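You operate a simulated robot arm through the tools that you are given. There is no shell and no other tool. Be economical: measure what you need, move in short steps, check, and stop when the job is done.

You run a simulated robot arm. Do the job below in one go: nothing can be reset, and whatever is moved stays where it is left.

Task
Fetch the spacer from the top of the work table and set it on top of the blue ice pack on the top of the work table.

Only the result counts: the job must be done as asked and must still hold three seconds after the hand-in. Knocking over, shifting, dropping, spilling or breaking anything else fails it.

Robot
A 6-joint arm with a two-finger parallel gripper, fixed in place. Base frame: the origin is at the foot of the arm, x ahead of it, y to its left, z up; the work surface is at about z = 0.86. Lengths are in m, angles in rad, forces in N, time in s.
With the tool pointing down near the work surface it reaches from about 0.26 to 0.68 m from the base axis. Its first joint turns from -1.152 to 1.152 rad. Payload 2.9 kg.
The tool frame sits at the grasp point between the pads (the TCP): z along the fingers, y along the line on which they close. The tips reach 0.03 m beyond it. The gripper opens to 0.11 m. The fingers are 0.02 m wide and 0.01 m thick; the gripper's body (0.048 by 0.112 m) begins 0.055 m behind the TCP.
Orientation is told as [roll, pitch, yaw] about the base's x, y, z axes, in that order, counted from this pose: with the fingers straight down and closing along the base's y, the tool's x points along the base's -x, its y along +y and its z along -z.

Tools
- The arm moves only by the tool drive_tool. Its argument "motion" is a list of rows, each an object of numbers (a shift or turn left out is 0, a gripper value left out holds the last): "x", "y", "z": the shift along the tool's x, y, z in mm; "rx", "ry", "rz": the turn, a rotation vector about the tool's x, y, z in rad; "claw": the gripper command, from -1 (shut) to 1 (fully open), values between in proportion. In form: [{"x": .., "y": .., "z": .., "rx": .., "ry": .., "rz": .., "claw": ..}, ...]. A call has 1 to 10 rows; each row shifts and turns the commanded pose from where the row before left it, along the tool's axes as they then stand. A row lasts 0.2 s, in which the tool goes at most 0.05 m and 0.15 rad; a call with a longer step from one row to the next is refused whole, and so is a gripper value outside its range. Where a pose cannot be reached the arm comes as near as it can. A force on the tool above 40 N (or 10 N above the force at the start of the call, whichever is more), or a blocked arm, ends the call early, and 0.2 s more pass. The fingers move at their own pace (about 0.108 m/s each) and stop on an object; they squeeze with about 37 N. The grip force told is the motor's: it shows also when the fingers shut on nothing. Time passes only in rows, and 0.2 s behind the last, so rows that do not move let the fingers close. The reply holds the time, the measured pose of the TCP, the force on the tool along the base axes, the opening and the grip force, in the units named above and with some noise.
- Cameras (640 x 400 px; columns grow to the right, rows downward): "scene" is fixed at [0.0686, 0.4216, 1.3643]; the picture's right is [-0.83, -0.56, 0.00], its down [-0.34, 0.51, -0.79] and it looks along [0.45, -0.65, -0.61] (base axes); focal length 364 px, centre (320, 200). "wrist" rides on the gripper at [-0.036, 0, -0.057] in the tool frame; the picture's right is [0.00, -1.00, 0.00], its down [0.97, 0.00, -0.24] and it looks along [0.24, 0.00, 0.97] (tool axes); focal length 218 px, centre (320, 200).
- capture(camera): a new picture of that camera. It takes no simulated time.
- pixel_to_xyz(camera, pixels): for up to 12 pixels [column, row] of the newest picture of that camera ("zoom" is the newest enlarged one), the place [x, y, z] in the base frame of the surface seen there, good to about 0.002 m, but the place of the scene camera against the robot may be out by one fixed shift of up to 0.025 m in any direction. It takes no simulated time.
- zoom(camera, box): a new picture of the part [left, top, right, bottom] of that camera's present view, enlarged. It takes no simulated time.
- close_job(): hands the job in; it is judged then, once.

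Go step by step. Measure first, check grasps and placings, and put right what went wrong. The budget is 60 turns and 22 pictures, counting those below and the enlarged ones. Unless the task says otherwise, let go and move clear before handing in, and close with one line.

The tools are called after "Request:" by a JSON object that holds its "method" and its "body". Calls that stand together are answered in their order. drive_tool: Moves the arm, as the interface text tells. Its arguments: {"type":"object","properties":{"motion":{"type":"array","items":{"type":"object","properties":{"x":{"type":"number"},"y":{"type":"number"},"z":{"type":"number"},"rx":{"type":"number"},"ry":{"type":"number"},"rz":{"type":"number"},"claw":{"type":"number"}}}}},"required":["motion"]} The other tools are called the same way: capture (camera) takes a picture; pixel_to_xyz (camera, pixels) gives the place of the surface under pixels of a picture; zoom (camera, box) takes an enlarged picture of a part of a camera's view; close_job () hands the job in.

At the start:

```text
t: 0.0
position: [0.3995, -0.0103, 1.0764]
tool_rot: [0.002, 0.001, -0.001]
contact_force: [-0.5, 0.6, 0.0]
grip_width: 0.11
gripper_force: 0.1
```

scene: 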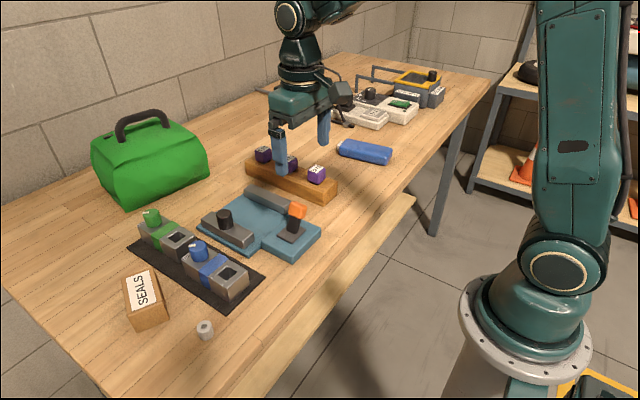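
wrist: 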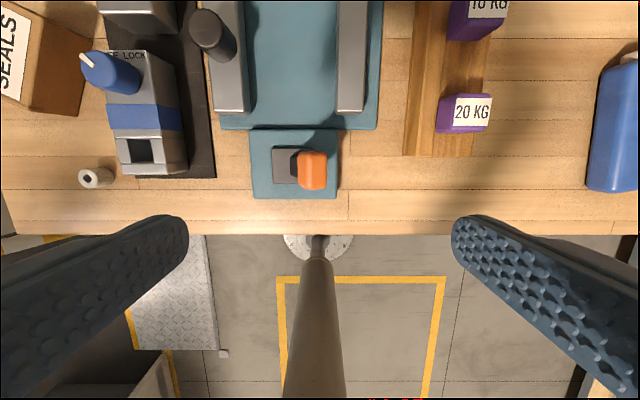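

The spacer looks like the small cylinder at scene (205,330) / wrist (95,178), and the ice pack is the blue slab at scene (365,152) / wrist (615,125). I'll measure both.

Request:
{"method": "pixel_to_xyz", "body": {"camera": "wrist", "pixels": [[88, 178], [104, 176], [97, 187], [97, 168], [70, 200], [610, 130], [600, 185], [632, 190], [604, 75], [632, 100], [560, 150]]}}

Request:
{"method": "pixel_to_xyz", "body": {"camera": "scene", "pixels": [[204, 325], [205, 333], [198, 340], [222, 345], [365, 150], [345, 146], [385, 155], [340, 153], [386, 163], [350, 140], [391, 149]]}}

Request:
{"method": "zoom", "body": {"camera": "scene", "box": [150, 280, 270, 355]}}

Request:
{"method": "zoom", "body": {"camera": "scene", "box": [310, 115, 430, 190]}}

```text
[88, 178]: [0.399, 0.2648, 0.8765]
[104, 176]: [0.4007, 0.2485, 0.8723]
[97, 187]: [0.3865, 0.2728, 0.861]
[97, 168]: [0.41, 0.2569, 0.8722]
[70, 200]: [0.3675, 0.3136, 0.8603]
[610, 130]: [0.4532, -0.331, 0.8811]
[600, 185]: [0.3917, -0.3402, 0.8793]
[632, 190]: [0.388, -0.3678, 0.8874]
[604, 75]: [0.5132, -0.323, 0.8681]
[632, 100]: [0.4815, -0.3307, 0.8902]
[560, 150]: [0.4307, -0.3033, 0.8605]
```

```text
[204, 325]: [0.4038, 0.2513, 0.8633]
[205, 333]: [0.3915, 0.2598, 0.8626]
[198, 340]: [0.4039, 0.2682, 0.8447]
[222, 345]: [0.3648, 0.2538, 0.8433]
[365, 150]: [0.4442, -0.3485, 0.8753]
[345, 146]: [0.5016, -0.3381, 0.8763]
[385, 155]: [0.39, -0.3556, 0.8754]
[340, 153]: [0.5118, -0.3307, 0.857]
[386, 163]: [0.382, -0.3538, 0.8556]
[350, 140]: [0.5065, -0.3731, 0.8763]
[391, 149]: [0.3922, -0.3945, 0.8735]
```

```text
5.33 times, centred on (210, 318) of scene
```

zoom: 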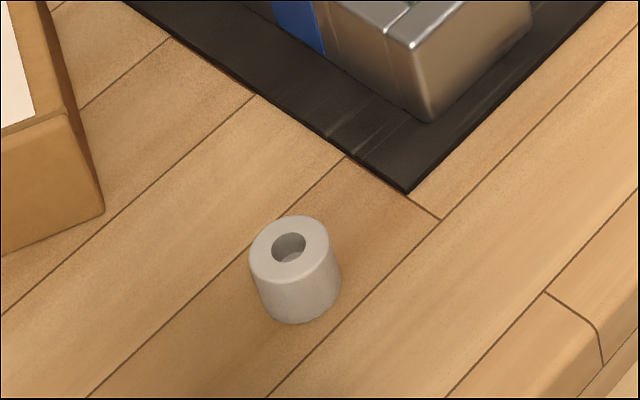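

```text
5.33 times, centred on (370, 152) of scene
```

zoom: 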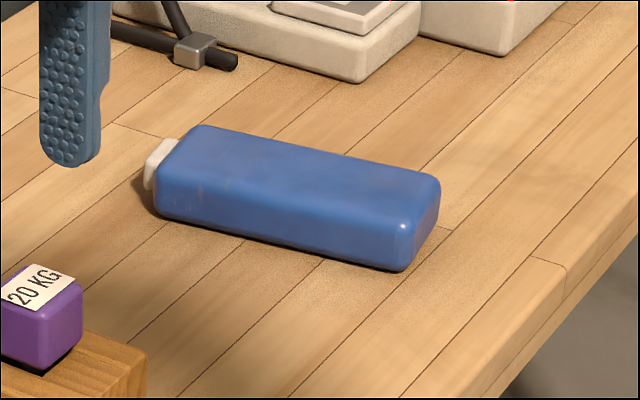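

The spacer stands upright, about 20 mm across and 20 mm tall, near (0.400, 0.261). I'm moving over it at the present height and partly closing the gripper.

Request:
{"method": "drive_tool", "body": {"motion": [{"y": 45, "claw": 0}, {"y": 45}, {"y": 45}, {"y": 45}, {"y": 45}, {"y": 46}, {"z": 40}, {"z": 40}]}}

Request:
{"method": "capture", "body": {"camera": "wrist"}}

```text
t: 1.8
position: [0.3998, 0.261, 0.9973]
tool_rot: [0.0, 0.0, 0.0]
contact_force: [0.0, -1.0, 0.1]
grip_width: 0.0551
gripper_force: 0.0
```

```text
17 pictures are left
```

wrist: 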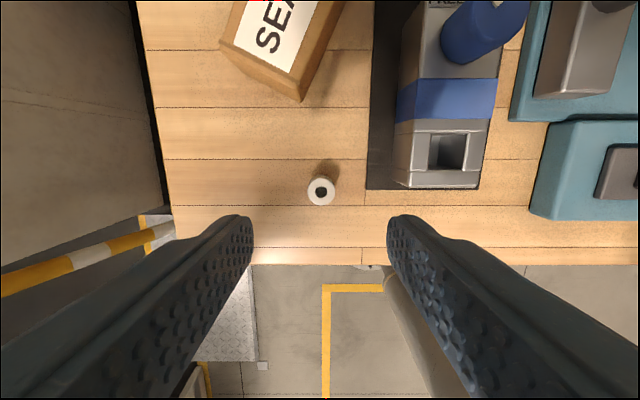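

Request:
{"method": "pixel_to_xyz", "body": {"camera": "wrist", "pixels": [[311, 190], [331, 190], [321, 180], [321, 202], [368, 185], [396, 180], [300, 100], [315, 183], [328, 197]]}}

Request:
{"method": "zoom", "body": {"camera": "wrist", "box": [280, 165, 360, 215]}}

```text
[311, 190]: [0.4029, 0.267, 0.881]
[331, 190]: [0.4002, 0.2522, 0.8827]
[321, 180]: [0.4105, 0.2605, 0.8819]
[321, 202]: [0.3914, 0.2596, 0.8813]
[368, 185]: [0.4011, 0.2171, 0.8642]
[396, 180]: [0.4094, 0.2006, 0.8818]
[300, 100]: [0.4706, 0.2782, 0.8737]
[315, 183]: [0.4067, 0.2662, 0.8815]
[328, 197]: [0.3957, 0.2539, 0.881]
```

```text
8.00 times, centred on (320, 190) of wrist
```

zoom: 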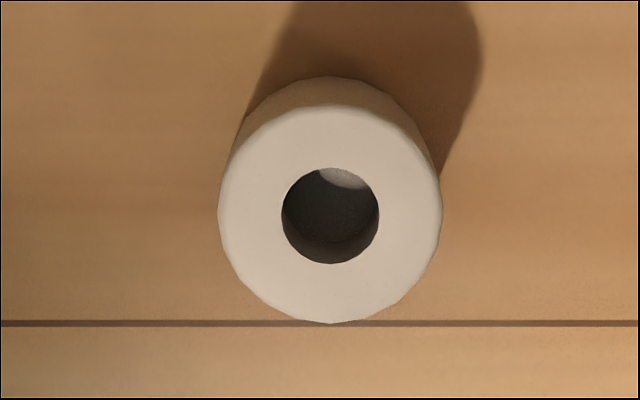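

The spacer's centre is (0.400, 0.2597) with its top at 0.881, and the mat edge is at y≈0.217. I'll narrow the opening a little and go down until the tips are about 6 mm above the table.

Request:
{"method": "drive_tool", "body": {"motion": [{"y": -1.3, "z": 30, "claw": -0.2}, {"z": 30}, {"z": 25}, {"z": 16}, {}]}}

```text
t: 3.0
position: [0.4015, 0.2606, 0.8944]
tool_rot: [-0.001, -0.002, 0.0]
contact_force: [-0.3, 0.4, -0.6]
grip_width: 0.044
gripper_force: 0.2
```

The tool is in place with no contact. I'll close the gripper and then lift a little.

Request:
{"method": "drive_tool", "body": {"motion": [{"claw": -1}, {}, {}, {}]}}

Request:
{"method": "drive_tool", "body": {"motion": [{"z": -20}, {"z": -40}, {"z": -40}, {"z": -40}, {"z": -40}]}}

Request:
{"method": "capture", "body": {"camera": "wrist"}}

```text
t: 4.0
position: [0.4002, 0.2605, 0.8953]
tool_rot: [0.001, 0.0, 0.0]
contact_force: [-0.6, -0.3, 0.2]
grip_width: 0.0203
gripper_force: 37.0
```

```text
t: 5.2
position: [0.3997, 0.2615, 1.0753]
tool_rot: [0.0, 0.001, -0.001]
contact_force: [0.2, 0.0, -0.6]
grip_width: 0.0202
gripper_force: 37.1
```

```text
15 pictures are left
```

wrist: 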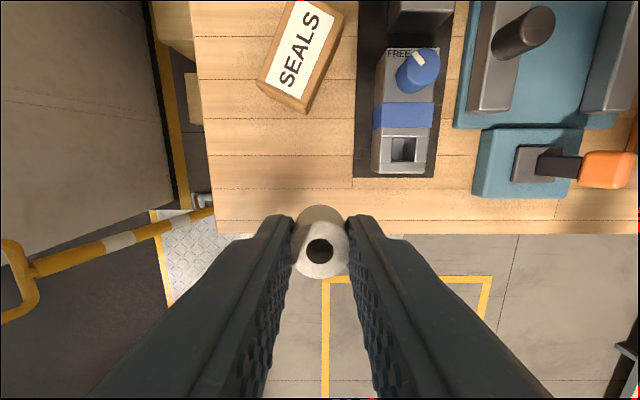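

The spacer is held upright at width 0.020 (wrist 320,250). I'm carrying it at z≈1.075 over toward the ice pack.

Request:
{"method": "drive_tool", "body": {"motion": [{"y": -44}, {"y": -44}, {"y": -44}, {"y": -44}, {"y": -44}, {"y": -44}, {"y": -44}, {"y": -44}, {"y": -44}, {"y": -44}]}}

Request:
{"method": "drive_tool", "body": {"motion": [{"y": -44, "x": -10}, {"y": -44, "x": -10}, {"y": -44, "x": -10}, {"y": -44, "x": -10}, {}]}}

Request:
{"method": "capture", "body": {"camera": "wrist"}}

```text
t: 7.4
position: [0.4016, -0.1807, 1.0754]
tool_rot: [0.0, 0.001, 0.001]
contact_force: [0.2, 0.4, -0.2]
grip_width: 0.0201
gripper_force: 37.2
```

```text
t: 8.6
position: [0.4403, -0.3576, 1.0756]
tool_rot: [0.0, 0.002, 0.0]
contact_force: [-1.0, -0.2, 0.5]
grip_width: 0.0199
gripper_force: 36.4
```

```text
14 pictures are left
```

wrist: 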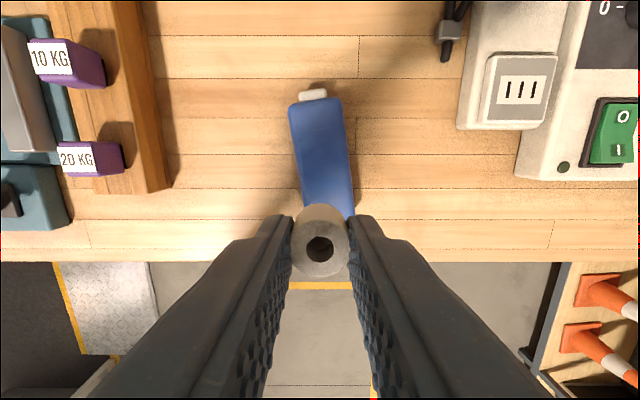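

Request:
{"method": "pixel_to_xyz", "body": {"camera": "wrist", "pixels": [[295, 115], [338, 110], [303, 190], [348, 185], [318, 140], [325, 180], [320, 160], [300, 160], [342, 155], [350, 212], [380, 150]]}}

```text
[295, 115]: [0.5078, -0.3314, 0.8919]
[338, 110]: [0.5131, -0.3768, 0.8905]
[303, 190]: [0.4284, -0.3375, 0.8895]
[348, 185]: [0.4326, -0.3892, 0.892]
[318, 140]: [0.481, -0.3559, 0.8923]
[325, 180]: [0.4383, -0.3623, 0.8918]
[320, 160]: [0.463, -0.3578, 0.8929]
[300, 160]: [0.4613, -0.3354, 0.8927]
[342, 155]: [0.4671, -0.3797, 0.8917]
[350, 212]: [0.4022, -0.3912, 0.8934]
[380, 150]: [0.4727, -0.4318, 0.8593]
```

The ice pack top is flat at z≈0.892, centred at about (0.457, -0.360). The spacer's bottom is 0.035 below the TCP, so contact should come at TCP z≈0.927; I'll descend to just above that.

Request:
{"method": "drive_tool", "body": {"motion": [{"x": -16, "y": -2}, {"z": 40}, {"z": 40}, {"z": 35}, {"z": 20}, {"z": 7}, {}]}}

Request:
{"method": "drive_tool", "body": {"motion": [{"z": 2}, {}, {"z": 1}, {}]}}

Request:
{"method": "zoom", "body": {"camera": "scene", "box": [310, 115, 430, 190]}}

```text
t: 10.2
position: [0.4568, -0.3577, 0.9339]
tool_rot: [0.0, 0.001, 0.0]
contact_force: [0.4, 0.1, 0.4]
grip_width: 0.0202
gripper_force: 36.3
```

```text
t: 11.2
position: [0.4575, -0.3563, 0.9307]
tool_rot: [0.001, 0.0, 0.001]
contact_force: [0.1, -0.1, -0.6]
grip_width: 0.0201
gripper_force: 37.4
```

```text
5.33 times, centred on (370, 152) of scene
```

zoom: 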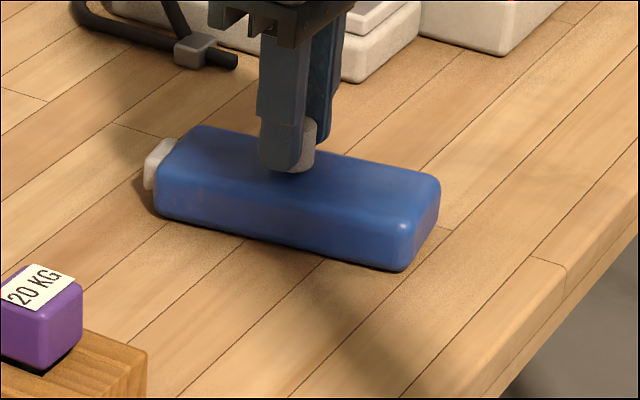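

There is no contact yet at TCP z 0.931. I'll inch down in 1 mm steps and watch the force.

Request:
{"method": "drive_tool", "body": {"motion": [{"z": 1}, {}, {"z": 1}, {}]}}

Request:
{"method": "drive_tool", "body": {"motion": [{"z": 1}, {}]}}

```text
t: 12.2
position: [0.4557, -0.3569, 0.9294]
tool_rot: [-0.001, 0.0, -0.001]
contact_force: [-0.2, 0.0, 0.0]
grip_width: 0.0199
gripper_force: 37.0
```

```text
t: 12.8
position: [0.4575, -0.359, 0.9273]
tool_rot: [0.001, 0.001, -0.001]
contact_force: [0.1, -1.1, 0.3]
grip_width: 0.0201
gripper_force: 36.9
```

Request:
{"method": "drive_tool", "body": {"motion": [{"z": 0.7}, {}]}}

Request:
{"method": "zoom", "body": {"camera": "scene", "box": [342, 130, 382, 155]}}

```text
t: 13.4
position: [0.458, -0.3583, 0.9274]
tool_rot: [-0.001, 0.0, -0.001]
contact_force: [0.0, 0.0, -0.4]
grip_width: 0.0201
gripper_force: 37.1
```

```text
16.00 times, centred on (362, 142) of scene
```

zoom: 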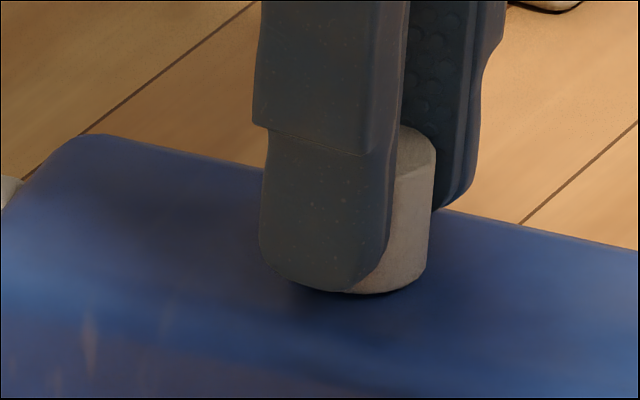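

The spacer is within a millimetre or so of the pack and there's still no force, so I'll keep inching down.

Request:
{"method": "drive_tool", "body": {"motion": [{"z": 0.6}, {}]}}

Request:
{"method": "drive_tool", "body": {"motion": [{"z": 0.6}, {}]}}

```text
t: 14.0
position: [0.4575, -0.3582, 0.9284]
tool_rot: [-0.001, -0.001, 0.0]
contact_force: [-0.5, 0.7, 0.1]
grip_width: 0.0201
gripper_force: 37.0
```

```text
t: 14.6
position: [0.4574, -0.3581, 0.9264]
tool_rot: [0.0, -0.001, 0.001]
contact_force: [-1.2, -0.9, 2.0]
grip_width: 0.02
gripper_force: 37.3
```

The upward force has risen to 2 N, so the spacer is touching the pack. I'll release with a modest opening and then retreat.

Request:
{"method": "drive_tool", "body": {"motion": [{"claw": -0.3}, {}, {}]}}

Request:
{"method": "drive_tool", "body": {"motion": [{"z": -15}, {"z": -40}, {"z": -40}, {"z": -40}, {}]}}

Request:
{"method": "zoom", "body": {"camera": "scene", "box": [310, 115, 430, 190]}}

Request:
{"method": "capture", "body": {"camera": "wrist"}}

```text
t: 15.4
position: [0.4568, -0.3576, 0.927]
tool_rot: [0.0, -0.001, 0.001]
contact_force: [0.3, 0.4, -0.3]
grip_width: 0.0385
gripper_force: 0.0
```

```text
t: 16.6
position: [0.4575, -0.3597, 1.0625]
tool_rot: [-0.002, -0.001, 0.001]
contact_force: [0.2, -0.1, 0.4]
grip_width: 0.0385
gripper_force: 0.1
```

```text
5.33 times, centred on (370, 152) of scene
```

zoom: 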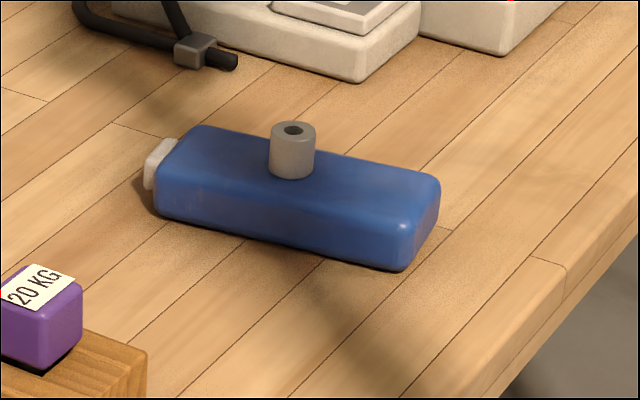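

```text
10 pictures are left
```

wrist: 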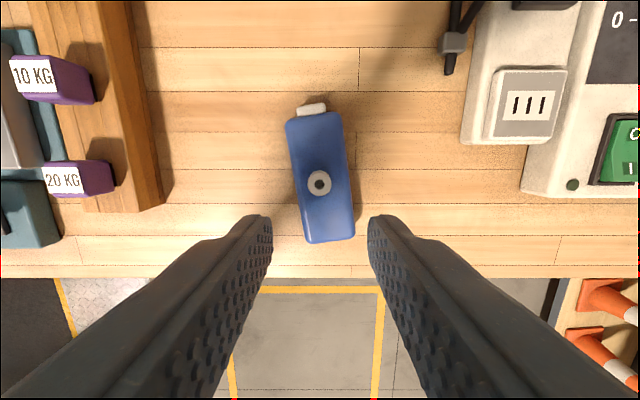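

The spacer stands upright in the middle of the ice pack (wrist 319,183), the pack hasn't moved, and the arm is clear, so I'm handing in.

Request:
{"method": "close_job", "body": {}}

```text
The job is handed in.
```

The spacer is standing upright on the middle of the blue ice pack, nothing else was moved, and the job is handed in.
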